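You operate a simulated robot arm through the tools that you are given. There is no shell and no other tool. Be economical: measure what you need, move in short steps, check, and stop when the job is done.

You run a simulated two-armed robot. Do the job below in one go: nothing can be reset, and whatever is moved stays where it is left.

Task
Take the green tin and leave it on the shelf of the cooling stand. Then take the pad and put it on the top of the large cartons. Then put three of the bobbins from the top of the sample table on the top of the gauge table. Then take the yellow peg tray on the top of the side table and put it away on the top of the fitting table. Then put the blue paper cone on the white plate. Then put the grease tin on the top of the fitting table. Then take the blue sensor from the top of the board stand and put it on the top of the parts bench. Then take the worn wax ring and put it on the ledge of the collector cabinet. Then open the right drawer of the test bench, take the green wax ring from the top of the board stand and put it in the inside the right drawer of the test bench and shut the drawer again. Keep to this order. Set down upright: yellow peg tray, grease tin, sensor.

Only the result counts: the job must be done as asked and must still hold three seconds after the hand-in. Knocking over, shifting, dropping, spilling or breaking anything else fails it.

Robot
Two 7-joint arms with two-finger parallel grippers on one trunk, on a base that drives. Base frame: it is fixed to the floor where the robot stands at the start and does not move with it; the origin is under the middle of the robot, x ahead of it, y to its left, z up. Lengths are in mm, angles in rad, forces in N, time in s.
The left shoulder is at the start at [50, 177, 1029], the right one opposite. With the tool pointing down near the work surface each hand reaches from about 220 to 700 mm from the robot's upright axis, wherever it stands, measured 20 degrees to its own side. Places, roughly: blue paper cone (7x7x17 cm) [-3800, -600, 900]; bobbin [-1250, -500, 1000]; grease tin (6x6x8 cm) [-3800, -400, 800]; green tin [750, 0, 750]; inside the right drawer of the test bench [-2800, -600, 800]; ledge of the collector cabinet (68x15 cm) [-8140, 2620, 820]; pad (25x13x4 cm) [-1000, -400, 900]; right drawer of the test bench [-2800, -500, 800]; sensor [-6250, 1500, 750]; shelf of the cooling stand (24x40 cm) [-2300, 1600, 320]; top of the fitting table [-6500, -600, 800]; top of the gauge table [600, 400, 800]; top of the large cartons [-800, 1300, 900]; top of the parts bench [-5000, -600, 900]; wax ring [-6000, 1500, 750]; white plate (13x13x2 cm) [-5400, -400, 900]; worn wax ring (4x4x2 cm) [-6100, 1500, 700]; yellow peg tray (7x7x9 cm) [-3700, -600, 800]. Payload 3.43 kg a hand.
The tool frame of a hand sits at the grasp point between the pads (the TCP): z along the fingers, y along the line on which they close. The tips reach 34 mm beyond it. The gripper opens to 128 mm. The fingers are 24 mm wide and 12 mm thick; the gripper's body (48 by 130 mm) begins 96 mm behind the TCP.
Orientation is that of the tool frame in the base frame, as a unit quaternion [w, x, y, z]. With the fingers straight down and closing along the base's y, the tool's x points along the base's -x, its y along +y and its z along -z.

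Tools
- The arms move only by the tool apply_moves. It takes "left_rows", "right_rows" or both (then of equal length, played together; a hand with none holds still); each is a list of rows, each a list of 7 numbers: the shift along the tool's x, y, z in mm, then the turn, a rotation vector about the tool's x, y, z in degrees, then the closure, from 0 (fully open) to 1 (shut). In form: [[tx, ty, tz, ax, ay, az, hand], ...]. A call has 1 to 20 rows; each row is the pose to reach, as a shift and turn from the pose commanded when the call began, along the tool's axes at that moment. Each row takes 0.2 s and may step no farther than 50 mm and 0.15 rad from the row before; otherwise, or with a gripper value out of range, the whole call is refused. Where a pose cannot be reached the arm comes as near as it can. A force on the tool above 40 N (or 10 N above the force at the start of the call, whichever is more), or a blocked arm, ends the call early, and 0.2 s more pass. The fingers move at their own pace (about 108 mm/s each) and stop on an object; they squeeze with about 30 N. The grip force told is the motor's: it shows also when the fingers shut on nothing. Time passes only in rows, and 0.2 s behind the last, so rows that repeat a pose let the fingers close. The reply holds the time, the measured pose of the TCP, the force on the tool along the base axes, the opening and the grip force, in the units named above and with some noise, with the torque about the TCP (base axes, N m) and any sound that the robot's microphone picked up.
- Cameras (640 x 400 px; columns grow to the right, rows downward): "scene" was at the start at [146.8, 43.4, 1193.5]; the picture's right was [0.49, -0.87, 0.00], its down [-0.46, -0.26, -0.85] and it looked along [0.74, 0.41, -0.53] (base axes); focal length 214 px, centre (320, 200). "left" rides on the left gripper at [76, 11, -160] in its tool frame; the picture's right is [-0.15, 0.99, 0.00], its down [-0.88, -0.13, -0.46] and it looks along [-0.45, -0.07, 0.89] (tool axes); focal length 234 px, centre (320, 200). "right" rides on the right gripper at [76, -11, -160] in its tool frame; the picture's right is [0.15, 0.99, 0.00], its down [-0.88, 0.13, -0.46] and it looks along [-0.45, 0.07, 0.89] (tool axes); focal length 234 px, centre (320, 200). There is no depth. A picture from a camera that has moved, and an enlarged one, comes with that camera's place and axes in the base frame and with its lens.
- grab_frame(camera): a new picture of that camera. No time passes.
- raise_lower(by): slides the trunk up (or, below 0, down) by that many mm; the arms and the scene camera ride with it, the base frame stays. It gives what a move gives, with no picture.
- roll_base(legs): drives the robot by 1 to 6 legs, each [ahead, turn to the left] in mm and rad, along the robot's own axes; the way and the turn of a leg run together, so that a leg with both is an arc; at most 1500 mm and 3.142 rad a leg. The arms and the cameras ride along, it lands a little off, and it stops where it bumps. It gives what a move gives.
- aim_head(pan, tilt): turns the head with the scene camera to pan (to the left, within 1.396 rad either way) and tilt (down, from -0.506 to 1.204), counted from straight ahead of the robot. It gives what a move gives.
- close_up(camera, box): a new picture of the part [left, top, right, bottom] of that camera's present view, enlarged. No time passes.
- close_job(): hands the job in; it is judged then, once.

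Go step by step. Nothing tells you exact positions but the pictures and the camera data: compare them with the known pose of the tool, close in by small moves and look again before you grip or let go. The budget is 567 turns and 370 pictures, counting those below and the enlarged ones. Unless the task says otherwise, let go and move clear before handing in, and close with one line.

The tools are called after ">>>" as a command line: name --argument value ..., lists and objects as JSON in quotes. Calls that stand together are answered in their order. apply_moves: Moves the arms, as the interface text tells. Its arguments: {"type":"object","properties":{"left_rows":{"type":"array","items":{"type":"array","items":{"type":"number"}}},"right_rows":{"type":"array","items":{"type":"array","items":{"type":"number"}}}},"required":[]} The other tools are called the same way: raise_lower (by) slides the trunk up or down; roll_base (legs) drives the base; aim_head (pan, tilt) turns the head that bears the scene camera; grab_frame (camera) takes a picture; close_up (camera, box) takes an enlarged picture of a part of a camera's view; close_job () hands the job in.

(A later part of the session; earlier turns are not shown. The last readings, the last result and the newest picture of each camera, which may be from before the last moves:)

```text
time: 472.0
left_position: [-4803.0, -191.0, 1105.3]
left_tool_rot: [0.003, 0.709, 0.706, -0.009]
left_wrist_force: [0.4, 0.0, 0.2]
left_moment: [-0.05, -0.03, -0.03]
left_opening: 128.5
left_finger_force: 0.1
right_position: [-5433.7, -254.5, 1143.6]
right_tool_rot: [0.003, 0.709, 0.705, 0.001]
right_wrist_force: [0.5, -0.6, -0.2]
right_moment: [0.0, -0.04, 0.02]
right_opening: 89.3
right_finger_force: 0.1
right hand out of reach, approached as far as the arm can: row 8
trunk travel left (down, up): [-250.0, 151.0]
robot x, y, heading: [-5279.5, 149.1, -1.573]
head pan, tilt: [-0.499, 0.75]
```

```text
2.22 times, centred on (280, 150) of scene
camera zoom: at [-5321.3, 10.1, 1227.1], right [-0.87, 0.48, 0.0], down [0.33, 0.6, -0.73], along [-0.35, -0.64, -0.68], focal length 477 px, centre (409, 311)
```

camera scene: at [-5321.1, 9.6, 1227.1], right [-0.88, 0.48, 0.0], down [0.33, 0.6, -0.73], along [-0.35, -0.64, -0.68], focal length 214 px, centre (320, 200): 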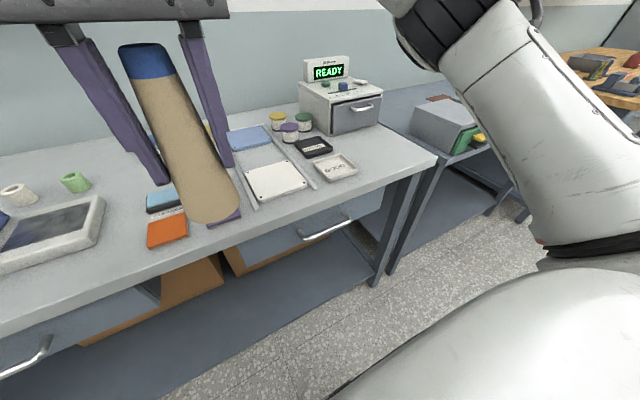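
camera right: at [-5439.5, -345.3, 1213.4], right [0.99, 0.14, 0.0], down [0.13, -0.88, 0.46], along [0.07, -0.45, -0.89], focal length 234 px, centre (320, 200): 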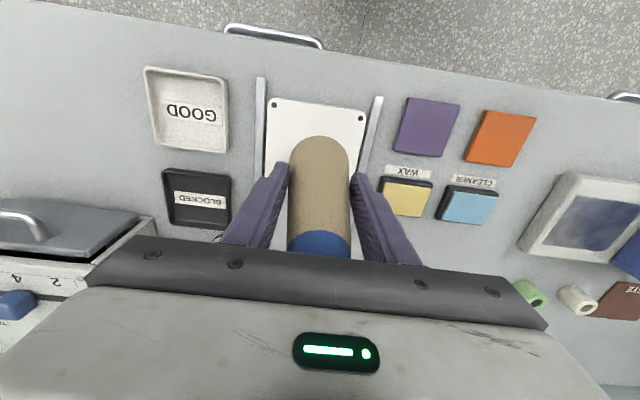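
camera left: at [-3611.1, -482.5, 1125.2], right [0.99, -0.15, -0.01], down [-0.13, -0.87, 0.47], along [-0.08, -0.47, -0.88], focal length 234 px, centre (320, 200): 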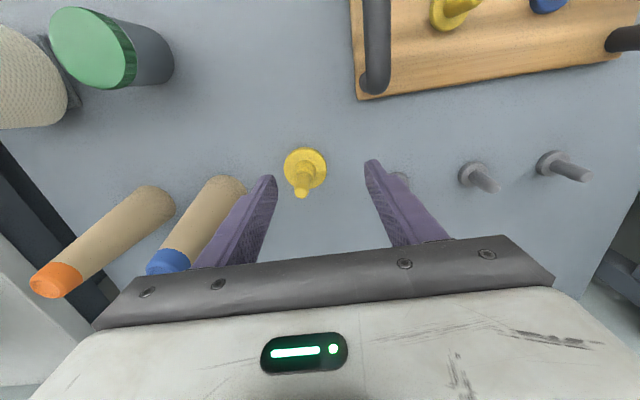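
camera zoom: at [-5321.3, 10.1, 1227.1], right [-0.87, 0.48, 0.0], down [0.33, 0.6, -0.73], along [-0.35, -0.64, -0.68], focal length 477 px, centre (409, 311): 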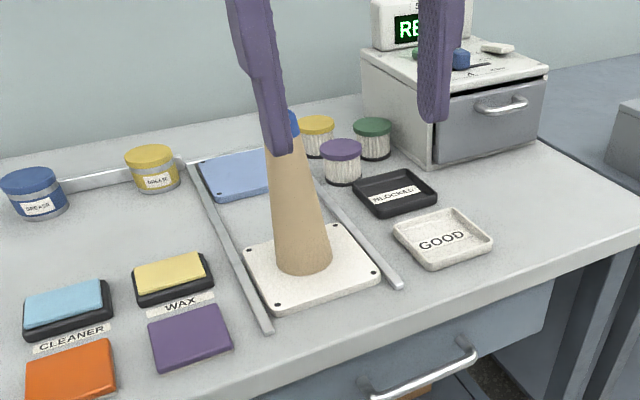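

The cone stands on the white plate. Back to the side table for the grease tin.

>>> roll_base --legs '[[-190, 0], [0, 1.573], [1500, 0], [125, 0], [0, -1.573], [190, 0]]'

>>> aim_head --pan -0.2 --tilt 0.7

>>> grab_frame --camera "scene"

>>> grab_frame --camera "right"

```text
time: 490.3
left_position: [-3162.9, -172.5, 1105.8]
left_tool_rot: [0.004, 0.702, 0.712, -0.01]
left_wrist_force: [0.2, -0.6, -0.1]
left_moment: [-0.01, 0.01, 0.01]
left_opening: 127.9
left_finger_force: 0.1
right_position: [-3791.9, -245.7, 1143.2]
right_tool_rot: [0.003, 0.702, 0.712, 0.002]
right_wrist_force: [-0.1, 0.5, 0.6]
right_moment: [0.03, 0.05, 0.02]
right_opening: 89.5
right_finger_force: 0.1
trunk travel left (down, up): [-250.0, 151.0]
robot x, y, heading: [-3646.7, 165.6, -1.56]
head pan, tilt: [-0.499, 0.75]
```

```text
time: 491.1
left_position: [-3163.6, -171.4, 1105.8]
left_tool_rot: [0.004, 0.702, 0.712, -0.009]
left_wrist_force: [-0.3, -0.3, -0.7]
left_moment: [0.02, 0.02, -0.02]
left_opening: 128.0
left_finger_force: 0.2
right_position: [-3791.8, -246.2, 1143.0]
right_tool_rot: [0.003, 0.702, 0.712, 0.0]
right_wrist_force: [-1.2, -0.6, -0.7]
right_moment: [0.0, -0.01, 0.0]
right_opening: 89.3
right_finger_force: 0.0
trunk travel left (down, up): [-250.0, 151.0]
robot x, y, heading: [-3645.2, 166.1, -1.56]
head pan, tilt: [-0.201, 0.7]
```

```text
246 pictures are left
camera scene: at [-3662.0, 10.8, 1231.3], right [-0.98, 0.19, 0.0], down [0.12, 0.63, -0.76], along [-0.14, -0.75, -0.64], focal length 214 px, centre (320, 200)
```

scene: 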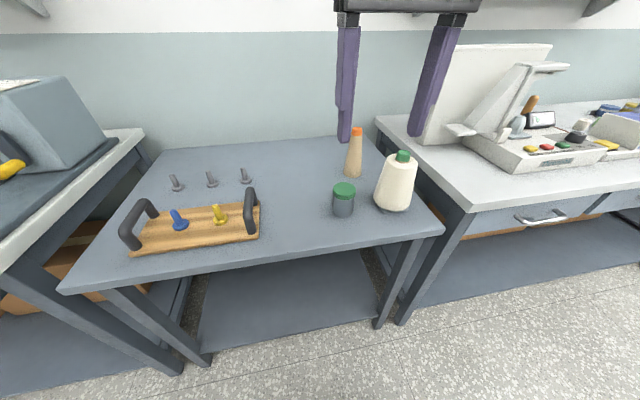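

```text
245 pictures are left
camera right: at [-3805.8, -170.3, 1303.6], right [0.99, 0.16, 0.0], down [0.14, -0.88, 0.46], along [0.08, -0.45, -0.89], focal length 234 px, centre (320, 200)
```

right: 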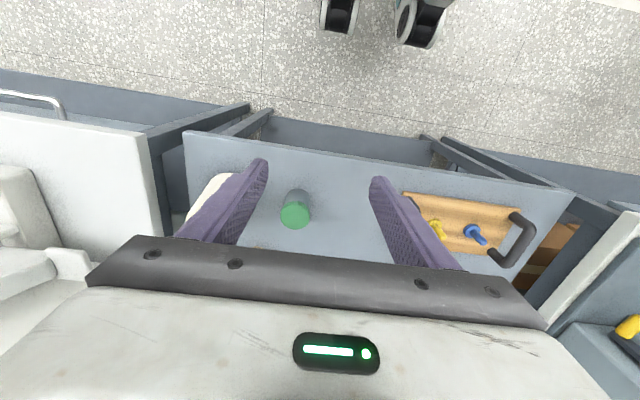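

Grease tin at [-3814,-427]. Moving above it.

>>> apply_moves --right_rows '[[-36, -5, 20, 0, 0, 0, 0.35], [-72, -10, 45, 0, 0, 0, 0.35], [-108, -15, 75, 0, 0, 0, 0.35], [-145, -19, 105, 0, 0, 0, 0.35], [-181, -24, 135, 0, 0, 0, 0.35], [-181, -24, 175, 0, 0, 0, 0.35]]'

>>> grab_frame --camera "right"

```text
time: 492.5
left_position: [-3162.6, -171.7, 1104.9]
left_tool_rot: [0.003, 0.702, 0.712, -0.009]
left_wrist_force: [1.6, 0.0, -0.2]
left_moment: [-0.03, -0.04, -0.01]
left_opening: 128.0
left_finger_force: 0.0
right_position: [-3812.7, -428.9, 967.7]
right_tool_rot: [0.003, 0.702, 0.712, 0.001]
right_wrist_force: [-0.8, -0.2, -0.2]
right_moment: [0.01, -0.03, 0.0]
right_opening: 83.0
right_finger_force: 0.0
trunk travel left (down, up): [-250.0, 151.0]
robot x, y, heading: [-3645.7, 162.7, -1.556]
head pan, tilt: [-0.201, 0.7]
```

```text
244 pictures are left
camera right: at [-3826.8, -352.6, 1128.2], right [0.99, 0.16, 0.0], down [0.14, -0.88, 0.46], along [0.08, -0.45, -0.89], focal length 234 px, centre (320, 200)
```

right: 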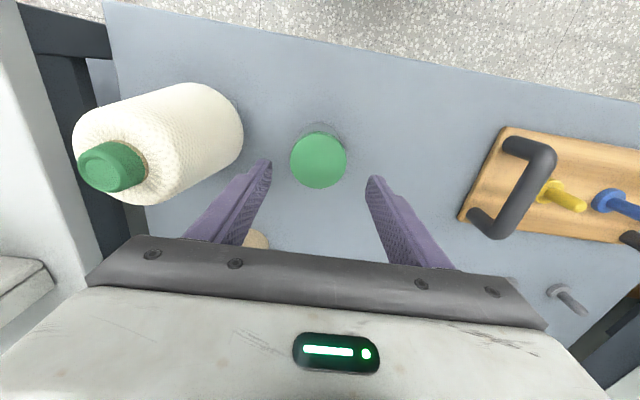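

Aligned. Lower and grip the tin.

>>> apply_moves --right_rows '[[0, -1, 40, 0, 0, 0, 0.35], [0, -1, 80, 0, 0, 0, 0.35], [0, -1, 110, 0, 0, 0, 0.35], [0, -1, 122, 0, 0, 0, 0.35], [0, -1, 122, 0, 0, 0, 0.6], [0, -1, 122, 0, 0, 0, 1], [0, -1, 122, 0, 0, 0, 1], [0, -1, 122, 0, 0, 0, 1], [0, -1, 100, 0, 0, 0, 1], [0, -1, 70, 0, 0, 0, 1]]'

>>> close_up --camera "scene" --box '[260, 80, 440, 260]'

```text
time: 494.7
left_position: [-3162.8, -172.3, 1104.5]
left_tool_rot: [0.004, 0.702, 0.712, -0.01]
left_wrist_force: [0.0, 0.2, -0.3]
left_moment: [0.01, 0.0, -0.02]
left_opening: 128.1
left_finger_force: 0.0
right_position: [-3812.7, -429.0, 898.6]
right_tool_rot: [0.003, 0.702, 0.712, 0.0]
right_wrist_force: [-0.3, -0.4, -2.5]
right_moment: [0.04, 0.05, 0.0]
right_opening: 67.8
right_finger_force: 30.0
trunk travel left (down, up): [-250.0, 151.0]
robot x, y, heading: [-3643.7, 163.7, -1.559]
head pan, tilt: [-0.201, 0.7]
```

```text
2.22 times, centred on (350, 170) of scene
camera zoom: at [-3661.9, 10.8, 1231.3], right [-0.98, 0.19, 0.0], down [0.12, 0.63, -0.77], along [-0.14, -0.75, -0.64], focal length 477 px, centre (253, 267)
```

zoom: 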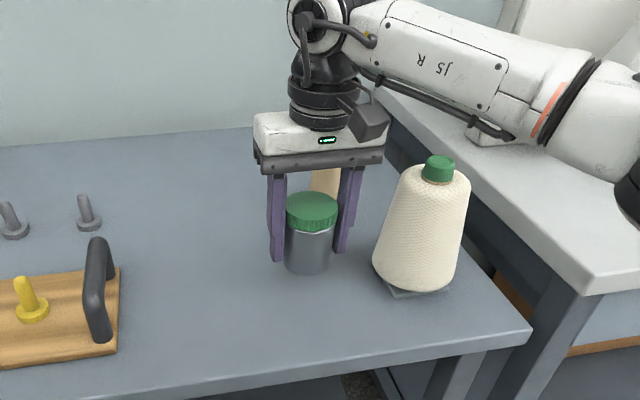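

Gripped by the lid. I raise, draw back and drive to the fitting table.

>>> apply_moves --right_rows '[[0, 0, -40, 0, 0, 0, 1], [0, 0, -85, 0, 0, 0, 1], [0, 0, -130, 0, 0, 0, 1], [0, 0, -175, 0, 0, 0, 1], [40, 0, -200, 0, 0, 0, 1], [80, 10, -215, 0, 0, 0, 1], [125, 20, -225, 0, 0, 0, 1]]'

>>> roll_base --legs '[[-190, 0], [0, -1.58], [1500, 0], [1360, 0], [0, 1.57]]'

>>> aim_head --pan 0.0 --tilt 0.6

>>> grab_frame --camera "scene"

```text
time: 496.3
left_position: [-3162.8, -170.8, 1104.9]
left_tool_rot: [0.003, 0.702, 0.712, -0.009]
left_wrist_force: [-0.2, 0.7, -0.3]
left_moment: [0.0, -0.01, -0.03]
left_opening: 127.9
left_finger_force: 0.1
right_position: [-3795.5, -299.7, 1123.2]
right_tool_rot: [0.002, 0.703, 0.711, 0.002]
right_wrist_force: [-0.1, 0.0, -2.8]
right_moment: [-0.02, 0.0, 0.0]
right_opening: 67.4
right_finger_force: 30.4
trunk travel left (down, up): [-250.0, 151.0]
robot x, y, heading: [-3643.2, 161.8, -1.557]
head pan, tilt: [-0.201, 0.7]
```

```text
time: 519.0
left_position: [-6046.7, -0.0, 1104.8]
left_tool_rot: [0.003, 0.704, 0.71, -0.009]
left_wrist_force: [-0.3, -0.6, 0.3]
left_moment: [-0.02, -0.02, 0.03]
left_opening: 128.1
left_finger_force: 0.0
right_position: [-6680.4, -125.2, 1122.6]
right_tool_rot: [0.003, 0.705, 0.709, 0.001]
right_wrist_force: [0.2, 0.5, -2.4]
right_moment: [0.02, 0.04, -0.04]
right_opening: 67.3
right_finger_force: 30.0
trunk travel left (down, up): [-250.0, 151.0]
robot x, y, heading: [-6529.7, 338.7, -1.572]
head pan, tilt: [-0.201, 0.7]
```

```text
time: 519.8
left_position: [-6047.4, -0.2, 1104.8]
left_tool_rot: [0.003, 0.704, 0.71, -0.009]
left_wrist_force: [-0.5, -0.5, 0.1]
left_moment: [-0.01, 0.0, -0.01]
left_opening: 128.0
left_finger_force: 0.2
right_position: [-6681.0, -126.5, 1123.6]
right_tool_rot: [0.002, 0.705, 0.709, 0.001]
right_wrist_force: [0.3, 0.5, -2.7]
right_moment: [0.03, -0.03, 0.03]
right_opening: 67.6
right_finger_force: 30.0
trunk travel left (down, up): [-250.0, 151.0]
robot x, y, heading: [-6526.5, 341.4, -1.568]
head pan, tilt: [0.0, 0.6]
```

```text
242 pictures are left
camera scene: at [-6528.3, 180.6, 1239.9], right [-1.0, 0.0, 0.0], down [0.0, 0.57, -0.82], along [0.0, -0.82, -0.57], focal length 214 px, centre (320, 200)
```

scene: 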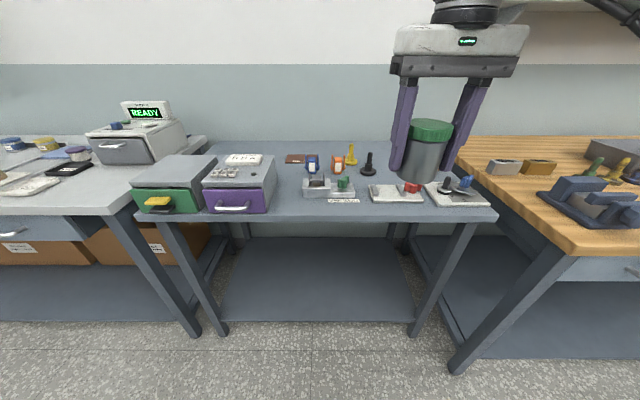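

All stands as left. A free area lies right of the black piece, behind the red-knob board, around [-6830,-580]. I move in.

>>> roll_base --legs '[[0, -0.448], [345, 0], [0, 0.446]]'

>>> aim_head --pan -0.1 --tilt 0.75

>>> grab_frame --camera "scene"

>>> grab_frame --camera "right"

```text
time: 524.6
left_position: [-6195.5, -312.5, 1104.4]
left_tool_rot: [0.003, 0.705, 0.709, -0.01]
left_wrist_force: [-0.2, 0.2, 0.2]
left_moment: [0.01, 0.0, -0.03]
left_opening: 128.1
left_finger_force: 0.1
right_position: [-6829.6, -437.5, 1123.6]
right_tool_rot: [0.003, 0.704, 0.71, 0.001]
right_wrist_force: [0.4, 0.5, -2.4]
right_moment: [0.02, 0.03, -0.01]
right_opening: 67.2
right_finger_force: 30.2
trunk travel left (down, up): [-250.0, 151.0]
robot x, y, heading: [-6673.3, 28.2, -1.571]
head pan, tilt: [0.0, 0.6]
```

```text
time: 525.3
left_position: [-6194.9, -312.1, 1105.0]
left_tool_rot: [0.004, 0.704, 0.71, -0.009]
left_wrist_force: [0.5, -0.8, -0.7]
left_moment: [-0.01, 0.02, -0.01]
left_opening: 128.2
left_finger_force: 0.1
right_position: [-6829.6, -437.7, 1123.0]
right_tool_rot: [0.004, 0.704, 0.71, 0.0]
right_wrist_force: [-0.3, -0.1, -2.8]
right_moment: [0.02, -0.04, 0.02]
right_opening: 67.5
right_finger_force: 30.4
trunk travel left (down, up): [-250.0, 151.0]
robot x, y, heading: [-6676.9, 28.3, -1.568]
head pan, tilt: [-0.099, 0.75]
```

```text
241 pictures are left
camera scene: at [-6684.3, -125.6, 1227.1], right [-1.0, 0.1, 0.0], down [0.07, 0.68, -0.73], along [-0.07, -0.73, -0.68], focal length 214 px, centre (320, 200)
```

scene: 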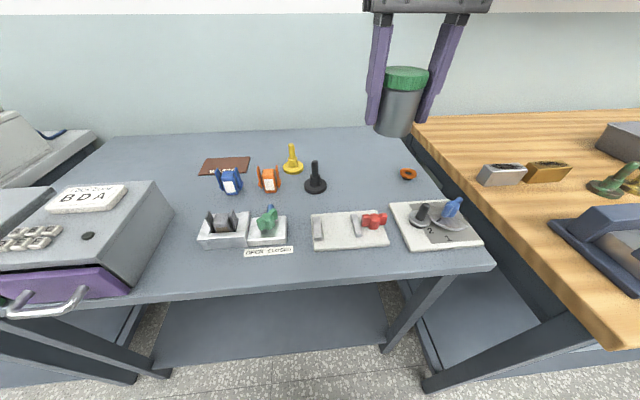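

```text
240 pictures are left
camera right: at [-6842.2, -361.9, 1283.9], right [0.99, 0.15, 0.0], down [0.13, -0.88, 0.46], along [0.07, -0.45, -0.89], focal length 234 px, centre (320, 200)
```

right: 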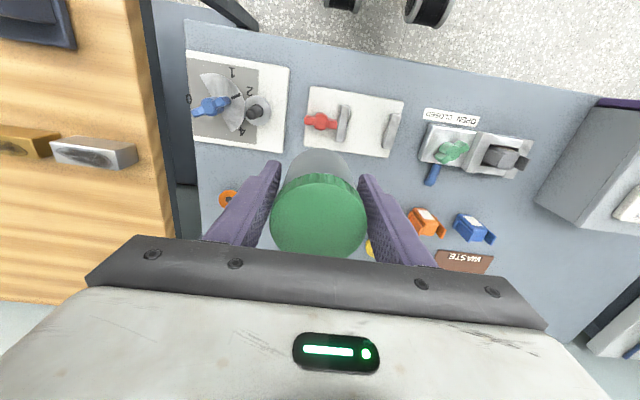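

Spot [-6845,-588] is free by over 100 mm all round. Moving there and lowering.

>>> apply_moves --right_rows '[[-38, -4, 15, 0, 0, 0, 1], [-76, -8, 35, 0, 0, 0, 1], [-114, -12, 60, 0, 0, 0, 1], [-151, -15, 85, 0, 0, 0, 1], [-151, -15, 125, 0, 0, 0, 1], [-151, -15, 165, 0, 0, 0, 1], [-151, -15, 200, 0, 0, 0, 1]]'

>>> close_up --camera "scene" --box '[260, 80, 460, 260]'

```text
time: 526.9
left_position: [-6195.0, -312.5, 1105.1]
left_tool_rot: [0.003, 0.705, 0.709, -0.01]
left_wrist_force: [-0.3, -0.2, 0.5]
left_moment: [0.01, 0.0, 0.03]
left_opening: 127.8
left_finger_force: 0.0
right_position: [-6845.4, -589.7, 922.4]
right_tool_rot: [0.003, 0.705, 0.709, 0.0]
right_wrist_force: [0.1, 0.4, -2.1]
right_moment: [0.03, -0.02, -0.03]
right_opening: 67.1
right_finger_force: 30.0
trunk travel left (down, up): [-250.0, 151.0]
robot x, y, heading: [-6678.9, 26.9, -1.564]
head pan, tilt: [-0.099, 0.75]
```

```text
2.22 times, centred on (360, 170) of scene
camera zoom: at [-6684.6, -125.9, 1227.0], right [-1.0, 0.1, 0.0], down [0.07, 0.68, -0.73], along [-0.07, -0.73, -0.68], focal length 477 px, centre (231, 267)
```

zoom: 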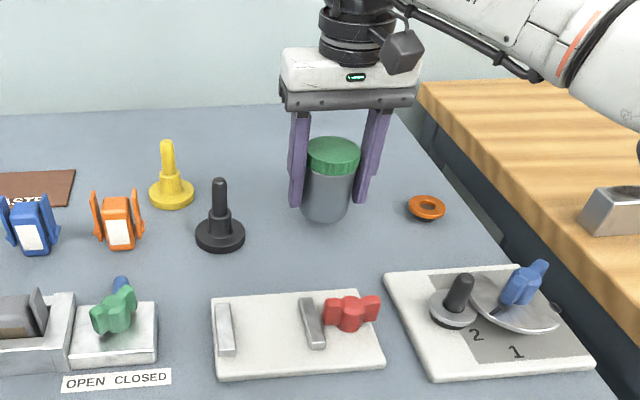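

>>> apply_moves --right_rows '[[0, 0, 18, 0, 0, 0, 1], [0, 0, 25, 0, 0, 0, 1], [0, 0, 28, 0, 0, 0, 1], [0, 0, 31, 0, 0, 0, 1], [0, 0, 34, 0, 0, 0, 1], [0, 0, 37, 0, 0, 0, 1], [0, 0, 40, 0, 0, 0, 1], [0, 0, 43, 0, 0, 0, 1]]'

```text
time: 528.7
left_position: [-6195.4, -308.8, 1105.4]
left_tool_rot: [0.003, 0.705, 0.709, -0.011]
left_wrist_force: [0.2, -0.5, 0.3]
left_moment: [-0.03, 0.04, -0.02]
left_opening: 127.9
left_finger_force: 0.1
right_position: [-6842.5, -589.1, 889.4]
right_tool_rot: [0.009, 0.706, 0.708, -0.004]
right_wrist_force: [-4.3, -4.8, 39.7]
right_moment: [-0.15, 0.0, -0.04]
right_opening: 67.5
right_finger_force: 29.8
trunk travel left (down, up): [-250.0, 151.0]
robot x, y, heading: [-6675.2, 28.5, -1.567]
head pan, tilt: [-0.099, 0.75]
```

Standing on the table. Relieve, release, rise.

>>> apply_moves --right_rows '[[0, 0, -5, 0, 0, 0, 1], [0, 0, -9, 0, 0, 0, 1], [0, 0, -9, 0, 0, 0, 0.45], [0, 0, -9, 0, 0, 0, 0.35], [0, 0, -9, 0, 0, 0, 0.3], [0, 0, -30, 0, 0, 0, 0.3], [0, 0, -70, 0, 0, 0, 0.3], [0, 0, -110, 0, 0, 0, 0.3], [0, 0, -155, 0, 0, 0, 0.3], [40, 5, -180, 0, 0, 0, 0.3], [80, 10, -200, 0, 0, 0, 0.3], [120, 15, -215, 0, 0, 0, 0.3], [160, 20, -225, 0, 0, 0, 0.3]]'

>>> close_up --camera "scene" --box '[260, 80, 460, 260]'

```text
time: 531.5
left_position: [-6194.8, -312.5, 1104.2]
left_tool_rot: [0.003, 0.704, 0.71, -0.01]
left_wrist_force: [-0.3, 0.5, -1.2]
left_moment: [0.03, -0.02, -0.01]
left_opening: 127.8
left_finger_force: 0.0
right_position: [-6823.7, -428.0, 1106.0]
right_tool_rot: [0.003, 0.705, 0.709, 0.001]
right_wrist_force: [0.9, 0.1, 0.6]
right_moment: [0.0, -0.02, -0.01]
right_opening: 89.4
right_finger_force: 0.1
trunk travel left (down, up): [-250.0, 151.0]
robot x, y, heading: [-6677.0, 27.3, -1.565]
head pan, tilt: [-0.099, 0.75]
```

```text
2.22 times, centred on (360, 170) of scene
camera zoom: at [-6684.3, -125.0, 1227.1], right [-1.0, 0.1, 0.0], down [0.07, 0.68, -0.73], along [-0.07, -0.73, -0.68], focal length 477 px, centre (231, 267)
```

zoom: 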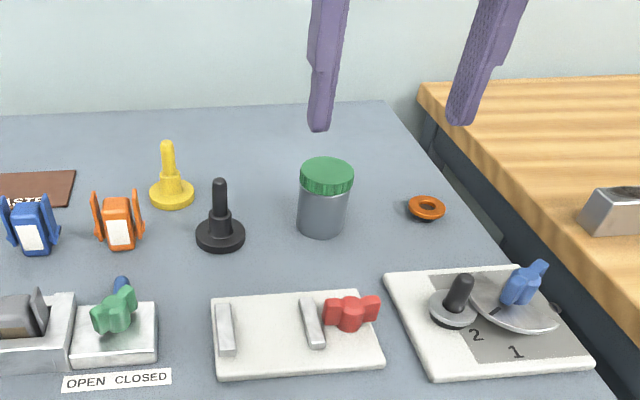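

The grease tin stands upright. Next the board stand to the north; I back off, turn round and look.

>>> roll_base --legs '[[-320, 0], [0, 1.57], [500, 0], [0, 1.57]]'

>>> aim_head --pan 0.0 --tilt 0.45

>>> grab_frame --camera "scene"

```text
time: 543.8
left_position: [-6647.1, 701.0, 1104.5]
left_tool_rot: [0.009, -0.703, 0.711, 0.003]
left_wrist_force: [-0.1, 0.2, -0.2]
left_moment: [-0.02, -0.02, 0.04]
left_opening: 128.3
left_finger_force: 0.0
right_position: [-6016.3, 805.2, 1105.2]
right_tool_rot: [-0.001, -0.703, 0.711, 0.003]
right_wrist_force: [0.2, -0.1, -0.6]
right_moment: [0.02, -0.01, -0.01]
right_opening: 89.6
right_finger_force: 0.0
trunk travel left (down, up): [-250.0, 151.0]
robot x, y, heading: [-6173.8, 348.7, 1.555]
head pan, tilt: [-0.099, 0.75]
```

```text
time: 544.6
left_position: [-6646.5, 699.6, 1105.7]
left_tool_rot: [0.009, -0.703, 0.711, 0.004]
left_wrist_force: [-0.3, 0.1, -0.5]
left_moment: [0.02, -0.01, 0.0]
left_opening: 127.9
left_finger_force: 0.1
right_position: [-6015.0, 803.6, 1106.9]
right_tool_rot: [0.0, -0.703, 0.711, 0.003]
right_wrist_force: [-0.1, -0.2, -0.6]
right_moment: [-0.01, -0.02, 0.05]
right_opening: 89.3
right_finger_force: 0.1
trunk travel left (down, up): [-250.0, 151.0]
robot x, y, heading: [-6170.1, 346.3, 1.555]
head pan, tilt: [0.0, 0.45]
```

```text
237 pictures are left
camera scene: at [-6171.6, 512.9, 1253.4], right [1.0, -0.02, 0.0], down [-0.01, -0.44, -0.9], along [0.01, 0.9, -0.44], focal length 214 px, centre (320, 200)
```

scene: 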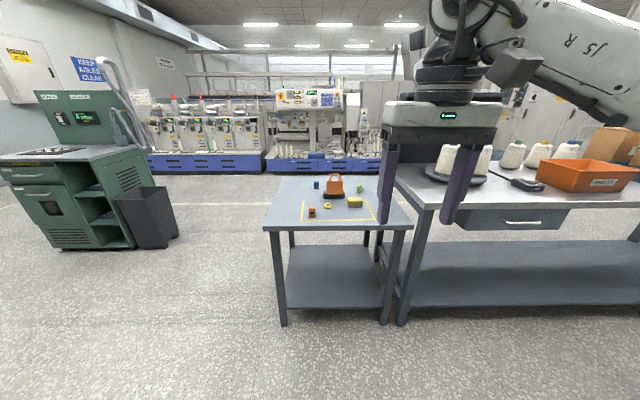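

The board stand is ahead with small coloured pieces. I go closer.

>>> roll_base --legs '[[480, 0]]'

>>> aim_head --pan 0.1 --tilt 0.7

>>> grab_frame --camera "scene"

>>> close_up --camera "scene" --box '[220, 120, 420, 245]'

```text
time: 547.4
left_position: [-6638.5, 1176.5, 1104.2]
left_tool_rot: [0.009, -0.703, 0.711, 0.002]
left_wrist_force: [0.0, 0.5, 0.5]
left_moment: [0.0, -0.02, -0.01]
left_opening: 128.0
left_finger_force: 0.0
right_position: [-6008.9, 1282.0, 1106.8]
right_tool_rot: [0.0, -0.702, 0.712, 0.004]
right_wrist_force: [-0.7, -0.3, -0.2]
right_moment: [-0.01, -0.06, 0.02]
right_opening: 89.6
right_finger_force: 0.1
trunk travel left (down, up): [-250.0, 151.0]
robot x, y, heading: [-6165.7, 826.4, 1.555]
head pan, tilt: [0.0, 0.45]
```

```text
time: 548.2
left_position: [-6638.7, 1176.0, 1105.2]
left_tool_rot: [0.01, -0.702, 0.712, 0.003]
left_wrist_force: [0.9, 0.5, 0.0]
left_moment: [0.0, 0.0, 0.0]
left_opening: 127.9
left_finger_force: 0.1
right_position: [-6008.3, 1280.0, 1105.9]
right_tool_rot: [0.0, -0.702, 0.712, 0.003]
right_wrist_force: [0.2, -0.3, -0.5]
right_moment: [0.0, 0.0, -0.02]
right_opening: 89.4
right_finger_force: 0.0
trunk travel left (down, up): [-250.0, 151.0]
robot x, y, heading: [-6163.5, 827.5, 1.556]
head pan, tilt: [0.099, 0.7]
```

```text
236 pictures are left
camera scene: at [-6172.4, 981.8, 1231.4], right [1.0, 0.08, 0.0], down [0.05, -0.64, -0.77], along [-0.06, 0.76, -0.64], focal length 214 px, centre (320, 200)
```

scene: 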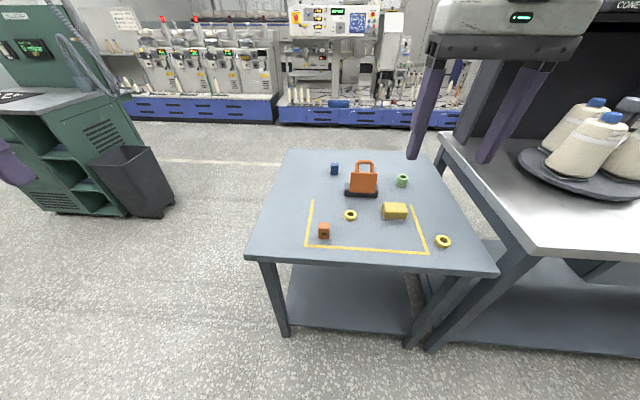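

```text
3.20 times, centred on (320, 182) of scene
camera zoom: at [-6172.4, 981.8, 1231.4], right [1.0, 0.08, 0.0], down [0.05, -0.64, -0.77], along [-0.06, 0.76, -0.64], focal length 686 px, centre (320, 256)
```

zoom: 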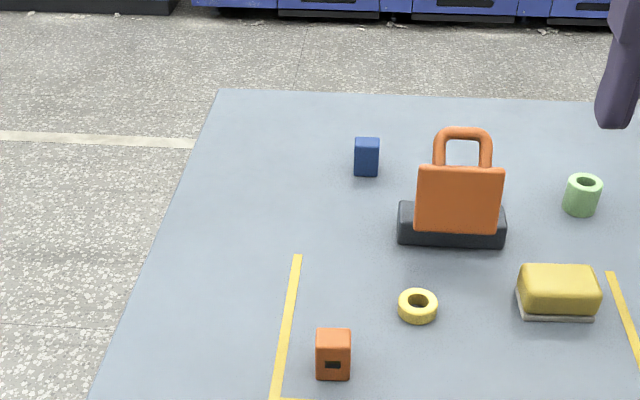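

>>> close_up --camera "scene" --box '[330, 195, 460, 260]'

>>> close_up --camera "scene" --box '[320, 155, 420, 205]'

>>> grab_frame --camera "right"

```text
4.92 times, centred on (395, 228) of scene
camera zoom: at [-6172.4, 981.8, 1231.4], right [1.0, 0.08, 0.0], down [0.05, -0.64, -0.77], along [-0.06, 0.76, -0.64], focal length 1056 px, centre (-49, 65)
```

zoom: 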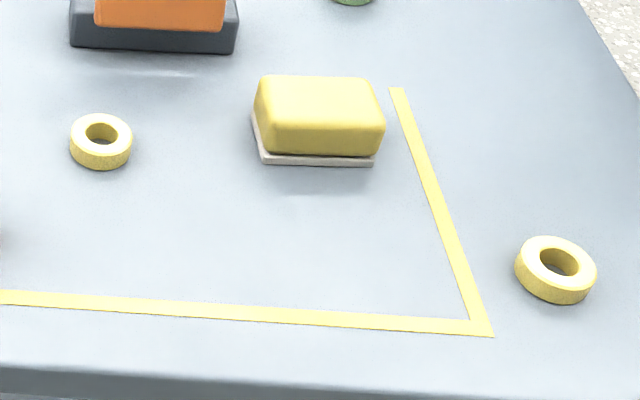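

```text
6.40 times, centred on (370, 180) of scene
camera zoom: at [-6172.4, 981.8, 1231.4], right [1.0, 0.08, 0.0], down [0.05, -0.64, -0.77], along [-0.06, 0.76, -0.64], focal length 1373 px, centre (0, 328)
```

zoom: 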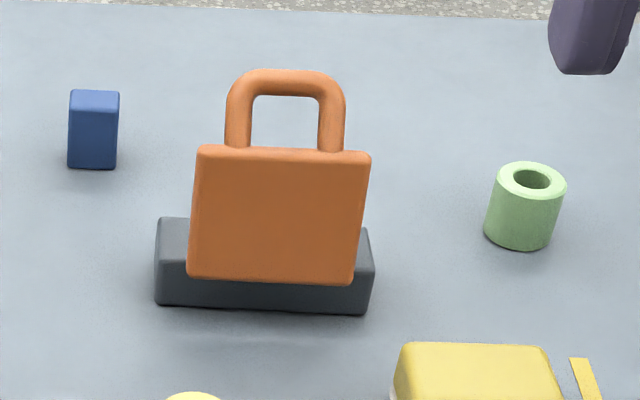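

```text
232 pictures are left
camera right: at [-5997.5, 1203.8, 1266.5], right [-0.99, -0.13, 0.0], down [-0.12, 0.88, 0.46], along [-0.07, 0.45, -0.89], focal length 234 px, centre (320, 200)
```

right: 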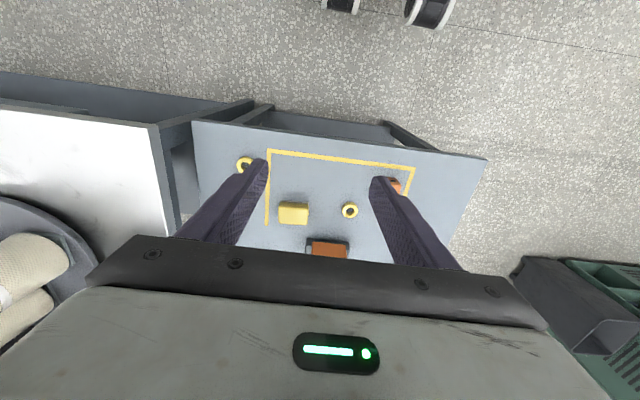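

Two similar yellow rings and a tall green one; the blue sensor is at about [-6170,1717], far from the front edge. I go round to the stand's west side, where it is within reach.

>>> roll_base --legs '[[-150, 0], [0, 1.585], [640, 0], [0, -1.575], [1180, 0], [0, -1.57]]'

>>> aim_head --pan -0.3 --tilt 0.6

>>> grab_frame --camera "scene"

```text
time: 570.0
left_position: [-6442.9, 2316.6, 1105.6]
left_tool_rot: [0.008, 0.011, 1.0, -0.004]
left_wrist_force: [0.1, 0.0, 0.2]
left_moment: [-0.01, -0.01, 0.02]
left_opening: 127.7
left_finger_force: 0.0
right_position: [-6344.8, 1684.6, 1106.5]
right_tool_rot: [0.002, 0.011, 1.0, 0.003]
right_wrist_force: [0.7, 0.1, 0.4]
right_moment: [-0.03, 0.01, -0.01]
right_opening: 89.7
right_finger_force: 0.0
trunk travel left (down, up): [-250.0, 151.0]
robot x, y, heading: [-6799.4, 1844.6, -0.026]
head pan, tilt: [0.099, 0.7]
```

```text
time: 570.8
left_position: [-6443.8, 2315.8, 1105.6]
left_tool_rot: [0.009, 0.012, 1.0, -0.006]
left_wrist_force: [0.2, -0.3, -0.1]
left_moment: [-0.02, -0.02, -0.02]
left_opening: 128.5
left_finger_force: 0.1
right_position: [-6344.6, 1685.3, 1106.0]
right_tool_rot: [0.003, 0.012, 1.0, 0.002]
right_wrist_force: [-0.8, 0.0, -0.3]
right_moment: [0.03, 0.03, 0.04]
right_opening: 89.3
right_finger_force: 0.0
trunk travel left (down, up): [-250.0, 151.0]
robot x, y, heading: [-6795.8, 1844.7, -0.026]
head pan, tilt: [-0.3, 0.6]
```

```text
231 pictures are left
camera scene: at [-6644.1, 1815.7, 1239.9], right [-0.32, -0.95, 0.0], down [-0.54, 0.18, -0.82], along [0.78, -0.26, -0.57], focal length 214 px, centre (320, 200)
```

scene: 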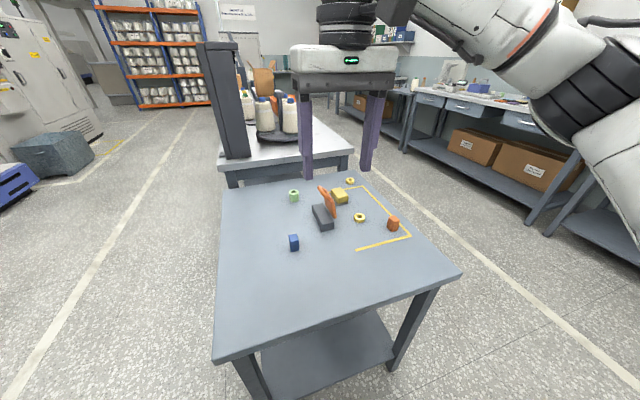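

>>> roll_base --legs '[[90, 0]]'

>>> aim_head --pan -0.3 --tilt 0.75

>>> grab_frame --camera "scene"

>>> close_up --camera "scene" --box '[260, 130, 420, 250]'

>>> grab_frame --camera "right"

```text
time: 571.9
left_position: [-6352.4, 2314.5, 1105.3]
left_tool_rot: [0.008, 0.012, 1.0, -0.004]
left_wrist_force: [1.2, 0.8, -0.5]
left_moment: [-0.01, 0.1, -0.01]
left_opening: 128.0
left_finger_force: 0.1
right_position: [-6254.5, 1682.4, 1106.7]
right_tool_rot: [0.001, 0.011, 1.0, 0.003]
right_wrist_force: [0.2, 1.0, 0.1]
right_moment: [0.01, 0.03, -0.03]
right_opening: 89.6
right_finger_force: 0.2
trunk travel left (down, up): [-250.0, 151.0]
robot x, y, heading: [-6706.1, 1844.9, -0.023]
head pan, tilt: [-0.3, 0.6]
```

```text
time: 572.6
left_position: [-6353.2, 2314.3, 1104.1]
left_tool_rot: [0.008, 0.011, 1.0, -0.004]
left_wrist_force: [-0.2, 0.7, -0.3]
left_moment: [0.04, -0.04, -0.04]
left_opening: 127.9
left_finger_force: 0.1
right_position: [-6256.4, 1682.6, 1105.3]
right_tool_rot: [0.002, 0.011, 1.0, 0.003]
right_wrist_force: [1.2, -0.9, -0.4]
right_moment: [0.02, 0.0, -0.06]
right_opening: 89.4
right_finger_force: 0.0
trunk travel left (down, up): [-250.0, 151.0]
robot x, y, heading: [-6707.2, 1842.7, -0.028]
head pan, tilt: [-0.3, 0.75]
```

```text
230 pictures are left
camera scene: at [-6559.3, 1815.0, 1227.1], right [-0.32, -0.95, 0.0], down [-0.65, 0.22, -0.73], along [0.69, -0.23, -0.68], focal length 214 px, centre (320, 200)
```

scene: 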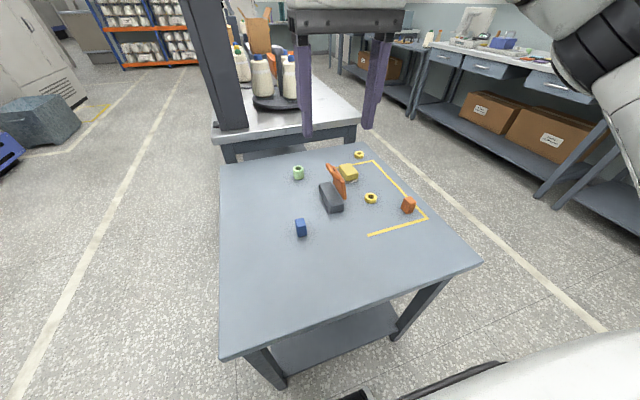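

```text
3.33 times, centred on (340, 190) of scene
camera zoom: at [-6559.3, 1815.0, 1227.1], right [-0.32, -0.95, 0.0], down [-0.65, 0.22, -0.73], along [0.69, -0.23, -0.68], focal length 715 px, centre (253, 233)
```

zoom: 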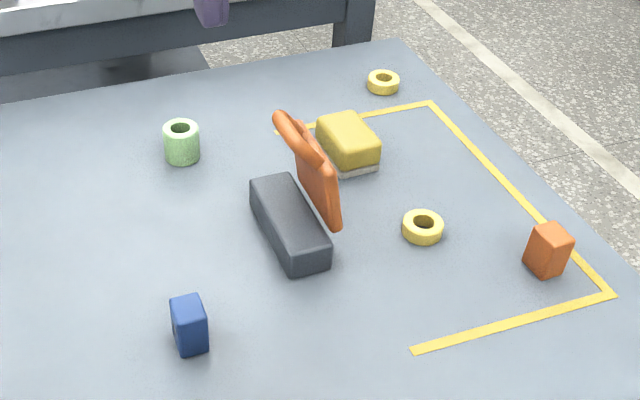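

```text
228 pictures are left
camera right: at [-6332.1, 1671.7, 1266.5], right [-0.12, 0.99, 0.0], down [0.88, 0.11, 0.46], along [0.46, 0.06, -0.89], focal length 234 px, centre (320, 200)
```

right: 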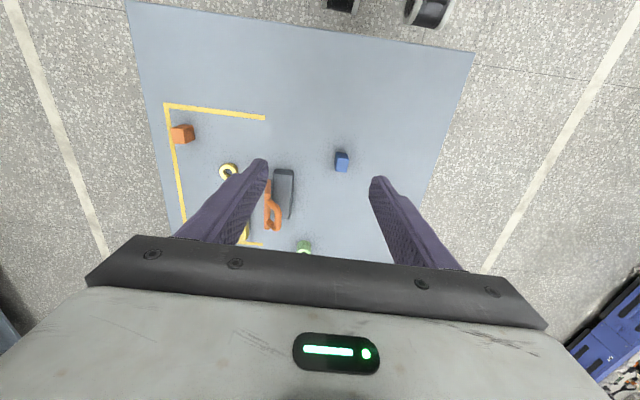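

Blue sensor at [-6171,1742], table z≈736. I move the right hand above it.

>>> apply_moves --right_rows '[[-20, 15, 40, 0, 0, 0, 0.4], [-40, 30, 80, 0, 0, 0, 0.4], [-60, 45, 120, 0, 0, 0, 0.4], [-84, 61, 155, 0, 0, 0, 0.4], [-84, 61, 200, 0, 0, 0, 0.4], [-84, 61, 240, 0, 0, 0, 0.4]]'

>>> grab_frame --camera "right"

>>> close_up --camera "scene" --box '[230, 110, 410, 260]'

```text
time: 574.0
left_position: [-6352.7, 2314.2, 1104.2]
left_tool_rot: [0.008, 0.011, 1.0, -0.005]
left_wrist_force: [0.6, 0.3, -0.1]
left_moment: [0.04, 0.02, 0.01]
left_opening: 128.1
left_finger_force: 0.1
right_position: [-6168.2, 1743.7, 865.9]
right_tool_rot: [0.003, 0.012, 1.0, 0.002]
right_wrist_force: [-0.6, 0.4, 0.0]
right_moment: [-0.02, -0.01, 0.01]
right_opening: 76.6
right_finger_force: 0.0
trunk travel left (down, up): [-250.0, 151.0]
robot x, y, heading: [-6703.8, 1844.5, -0.025]
head pan, tilt: [-0.3, 0.75]
```

```text
227 pictures are left
camera right: at [-6245.8, 1732.2, 1026.2], right [-0.12, 0.99, 0.01], down [0.88, 0.11, 0.46], along [0.46, 0.06, -0.89], focal length 234 px, centre (320, 200)
```

right: 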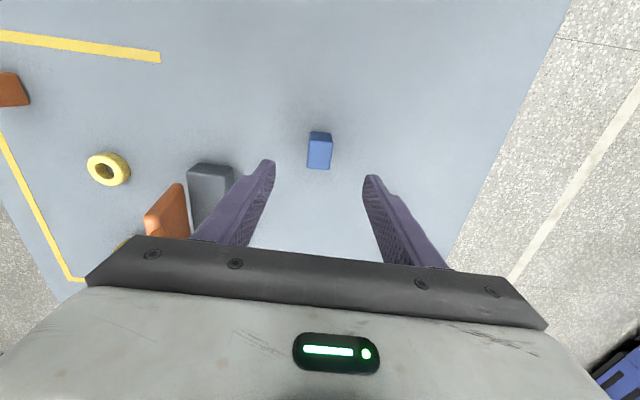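

```text
2.67 times, centred on (320, 185) of scene
camera zoom: at [-6559.2, 1815.0, 1227.1], right [-0.32, -0.95, 0.0], down [-0.65, 0.22, -0.73], along [0.69, -0.23, -0.68], focal length 572 px, centre (320, 240)
```

zoom: 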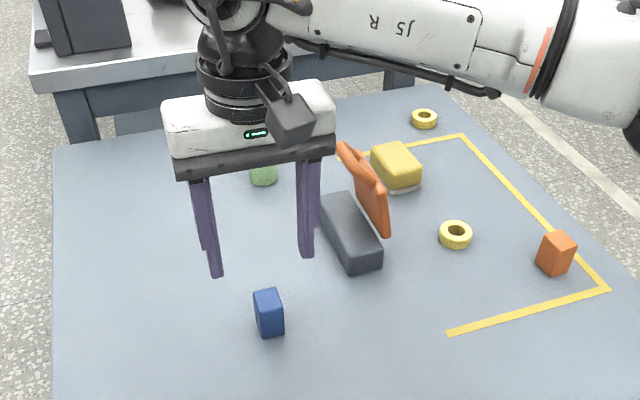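

Sensor centred nearly; I adjust 6 mm, lower, and grip.

>>> apply_moves --right_rows '[[6, -2, 35, 0, 0, 0, 0.4], [6, -2, 65, 0, 0, 0, 0.4], [6, -2, 85, 0, 0, 0, 0.4], [6, -2, 89, 0, 0, 0, 0.5], [6, -2, 89, 0, 0, 0, 0.8], [6, -2, 89, 0, 0, 0, 1], [6, -2, 89, 0, 0, 0, 1], [6, -2, 89, 0, 0, 0, 1]]'

>>> close_up --camera "scene" --box '[230, 110, 410, 260]'

>>> grab_frame --camera "right"

```text
time: 575.8
left_position: [-6353.5, 2315.2, 1104.8]
left_tool_rot: [0.009, 0.012, 1.0, -0.004]
left_wrist_force: [-0.1, 0.1, -1.1]
left_moment: [-0.02, 0.02, -0.02]
left_opening: 127.8
left_finger_force: 0.0
right_position: [-6175.2, 1740.3, 777.7]
right_tool_rot: [0.001, 0.011, 1.0, 0.003]
right_wrist_force: [-0.3, 0.5, -0.6]
right_moment: [0.02, 0.01, 0.03]
right_opening: 25.4
right_finger_force: 29.9
trunk travel left (down, up): [-250.0, 151.0]
robot x, y, heading: [-6707.1, 1845.4, -0.025]
head pan, tilt: [-0.3, 0.75]
```

```text
2.67 times, centred on (320, 185) of scene
camera zoom: at [-6559.3, 1815.0, 1227.0], right [-0.32, -0.95, 0.0], down [-0.65, 0.22, -0.73], along [0.69, -0.23, -0.68], focal length 572 px, centre (320, 240)
```

zoom: 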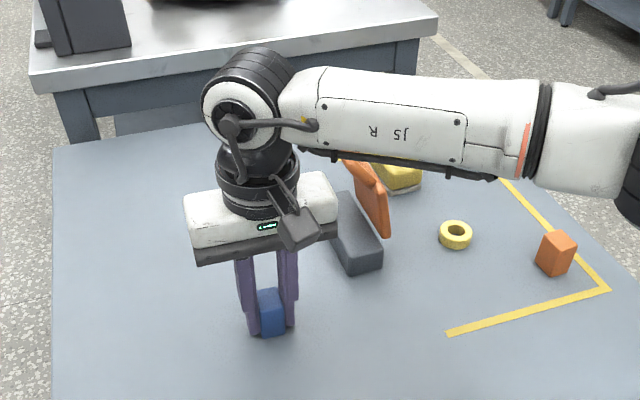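

```text
224 pictures are left
camera right: at [-6251.9, 1730.7, 938.3], right [-0.12, 0.99, 0.0], down [0.88, 0.11, 0.46], along [0.46, 0.06, -0.89], focal length 234 px, centre (320, 200)
```

right: 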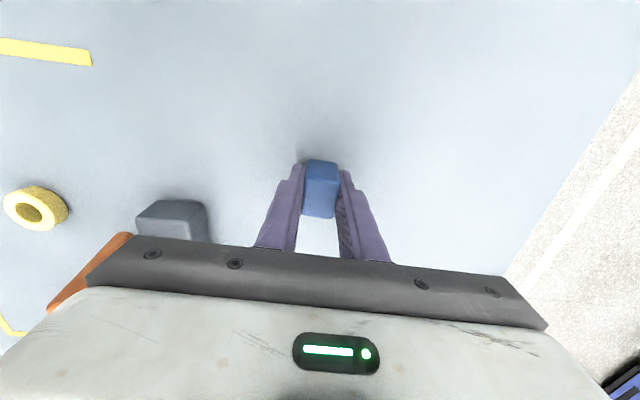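

Sensor gripped. I lift it and carry it to the parts bench.

>>> apply_moves --right_rows '[[0, 0, -30, 0, 0, 0, 1], [0, 0, -75, 0, 0, 0, 1], [0, 0, -120, 0, 0, 0, 1], [0, 0, -165, 0, 0, 0, 1], [0, 0, -210, 0, 0, 0, 1], [10, 0, -255, 0, 0, 0, 1], [40, -5, -290, 0, 0, 0, 1], [80, -10, -315, 0, 0, 0, 1], [120, -15, -325, 0, 0, 0, 1]]'

>>> close_up --camera "scene" --box '[270, 120, 430, 240]'

>>> roll_base --legs '[[-100, 0], [0, -1.545], [1490, 0], [0, 1.57], [1500, 0], [0, -1.57]]'

>>> aim_head --pan 0.0 --tilt 0.55

>>> grab_frame --camera "scene"

```text
time: 577.8
left_position: [-6353.1, 2314.3, 1106.4]
left_tool_rot: [0.008, 0.011, 1.0, -0.004]
left_wrist_force: [0.4, 0.1, 0.4]
left_moment: [0.0, 0.01, 0.03]
left_opening: 128.4
left_finger_force: 0.1
right_position: [-6297.7, 1725.8, 1103.0]
right_tool_rot: [0.001, 0.013, 1.0, 0.002]
right_wrist_force: [0.8, 0.6, 0.0]
right_moment: [0.01, 0.02, 0.0]
right_opening: 25.1
right_finger_force: 30.0
trunk travel left (down, up): [-250.0, 151.0]
robot x, y, heading: [-6707.6, 1848.2, -0.028]
head pan, tilt: [-0.3, 0.75]
```

```text
3.33 times, centred on (350, 180) of scene
camera zoom: at [-6559.7, 1814.8, 1227.1], right [-0.32, -0.95, 0.0], down [-0.65, 0.22, -0.73], along [0.69, -0.23, -0.68], focal length 715 px, centre (220, 267)
```

zoom: 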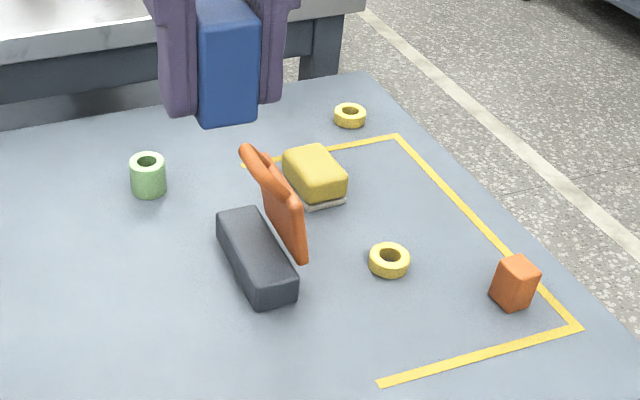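

```text
time: 604.4
left_position: [-4854.1, -21.6, 1104.0]
left_tool_rot: [0.003, 0.712, 0.702, -0.009]
left_wrist_force: [-0.7, -0.2, 0.7]
left_moment: [0.0, -0.06, -0.04]
left_opening: 128.1
left_finger_force: 0.0
right_position: [-5439.1, -81.3, 1103.6]
right_tool_rot: [0.003, 0.713, 0.701, 0.001]
right_wrist_force: [-0.1, 0.2, -0.2]
right_moment: [-0.01, 0.01, -0.01]
right_opening: 25.2
right_finger_force: 30.3
trunk travel left (down, up): [-250.0, 151.0]
robot x, y, heading: [-5324.8, 332.3, -1.588]
head pan, tilt: [-0.3, 0.75]
```

```text
time: 605.2
left_position: [-4852.0, -21.7, 1104.6]
left_tool_rot: [0.003, 0.713, 0.701, -0.009]
left_wrist_force: [0.2, 0.6, -0.1]
left_moment: [-0.03, -0.03, 0.01]
left_opening: 128.1
left_finger_force: 0.1
right_position: [-5438.8, -81.1, 1100.8]
right_tool_rot: [0.003, 0.713, 0.701, 0.0]
right_wrist_force: [-1.1, -1.1, -0.4]
right_moment: [0.0, 0.0, 0.0]
right_opening: 25.1
right_finger_force: 30.1
trunk travel left (down, up): [-250.0, 151.0]
robot x, y, heading: [-5322.9, 328.3, -1.588]
head pan, tilt: [0.0, 0.55]
```

```text
222 pictures are left
camera scene: at [-5329.6, 169.3, 1244.4], right [-1.0, 0.02, 0.0], down [0.01, 0.52, -0.85], along [-0.02, -0.85, -0.52], focal length 214 px, centre (320, 200)
```

scene: 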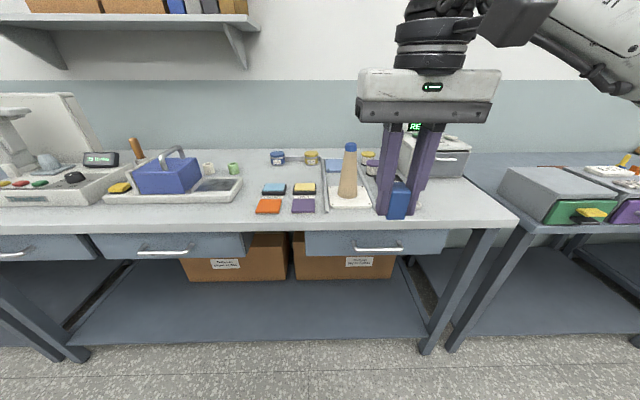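

The right front part of the parts bench, near [-5780,-400], is free. I go there.

>>> roll_base --legs '[[0, -1.091], [354, 0], [0, 1.105]]'

>>> aim_head --pan -0.3 --tilt 0.75

>>> grab_frame --camera "scene"

>>> grab_frame --camera "right"

```text
time: 613.1
left_position: [-5167.6, -168.5, 1104.9]
left_tool_rot: [0.002, 0.709, 0.705, -0.009]
left_wrist_force: [0.2, 0.1, 0.6]
left_moment: [0.02, -0.01, -0.03]
left_opening: 128.0
left_finger_force: 0.0
right_position: [-5753.5, -235.5, 1102.6]
right_tool_rot: [0.003, 0.71, 0.705, 0.0]
right_wrist_force: [-1.1, 0.7, -0.6]
right_moment: [0.03, 0.0, 0.01]
right_opening: 25.2
right_finger_force: 29.8
trunk travel left (down, up): [-250.0, 151.0]
robot x, y, heading: [-5643.8, 176.2, -1.58]
head pan, tilt: [0.0, 0.55]
```

```text
time: 613.9
left_position: [-5166.9, -169.7, 1104.7]
left_tool_rot: [0.004, 0.708, 0.706, -0.01]
left_wrist_force: [-0.1, 0.1, -0.2]
left_moment: [-0.05, 0.0, -0.01]
left_opening: 128.0
left_finger_force: 0.0
right_position: [-5753.2, -235.9, 1101.8]
right_tool_rot: [0.002, 0.709, 0.706, 0.002]
right_wrist_force: [0.0, 0.6, -0.3]
right_moment: [0.0, -0.01, 0.01]
right_opening: 25.4
right_finger_force: 29.9
trunk travel left (down, up): [-250.0, 151.0]
robot x, y, heading: [-5643.8, 178.4, -1.578]
head pan, tilt: [-0.3, 0.75]
```

```text
221 pictures are left
camera scene: at [-5671.3, 27.2, 1227.1], right [-0.95, 0.3, 0.0], down [0.21, 0.65, -0.73], along [-0.22, -0.7, -0.68], focal length 214 px, centre (320, 200)
```

scene: 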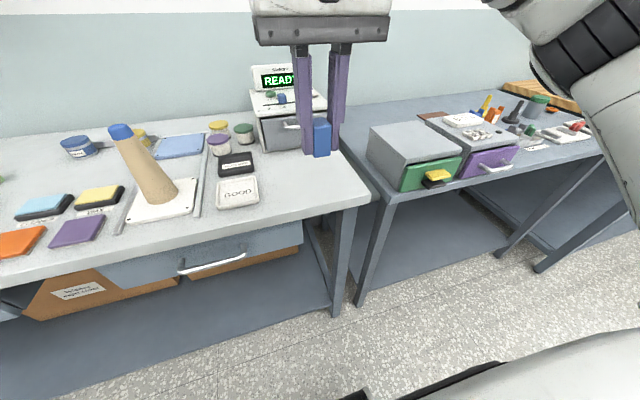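

```text
220 pictures are left
camera right: at [-5765.9, -159.2, 1263.1], right [0.99, 0.14, 0.0], down [0.12, -0.88, 0.46], along [0.07, -0.45, -0.89], focal length 234 px, centre (320, 200)
```

right: 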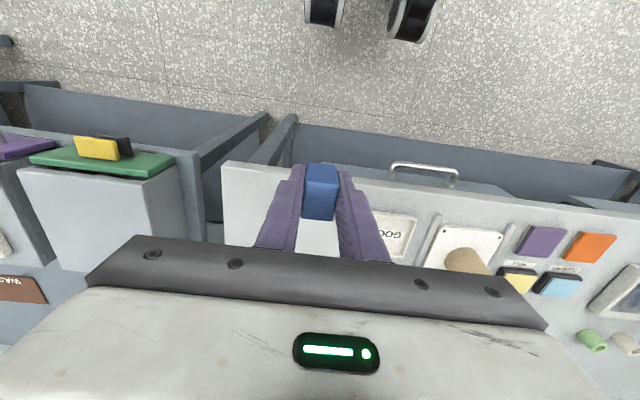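

Spot [-5770,-410] is free. Moving there and lowering.

>>> apply_moves --right_rows '[[-44, -4, 15, 0, 0, 0, 1], [-88, -8, 35, 0, 0, 0, 1], [-132, -12, 55, 0, 0, 0, 1], [-174, -16, 80, 0, 0, 0, 1], [-174, -16, 115, 0, 0, 0, 1], [-174, -16, 145, 0, 0, 0, 1]]'

>>> close_up --camera "scene" --box '[220, 60, 400, 240]'

```text
time: 615.3
left_position: [-5168.3, -168.3, 1105.3]
left_tool_rot: [0.002, 0.709, 0.705, -0.01]
left_wrist_force: [0.2, 0.5, 0.1]
left_moment: [0.01, 0.01, 0.01]
left_opening: 128.1
left_finger_force: 0.0
right_position: [-5770.3, -409.2, 956.7]
right_tool_rot: [0.003, 0.709, 0.705, 0.001]
right_wrist_force: [0.4, 0.7, -1.3]
right_moment: [0.01, -0.01, -0.02]
right_opening: 25.3
right_finger_force: 30.1
trunk travel left (down, up): [-250.0, 151.0]
robot x, y, heading: [-5643.1, 176.0, -1.58]
head pan, tilt: [-0.3, 0.75]
```

```text
2.22 times, centred on (310, 150) of scene
camera zoom: at [-5671.4, 27.0, 1227.0], right [-0.95, 0.3, 0.0], down [0.21, 0.65, -0.73], along [-0.22, -0.7, -0.68], focal length 477 px, centre (342, 311)
```

zoom: 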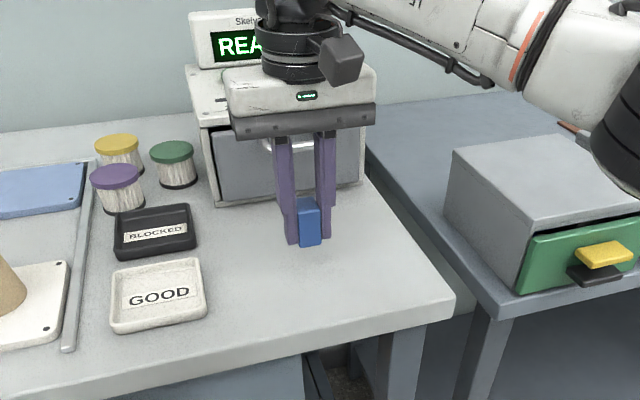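

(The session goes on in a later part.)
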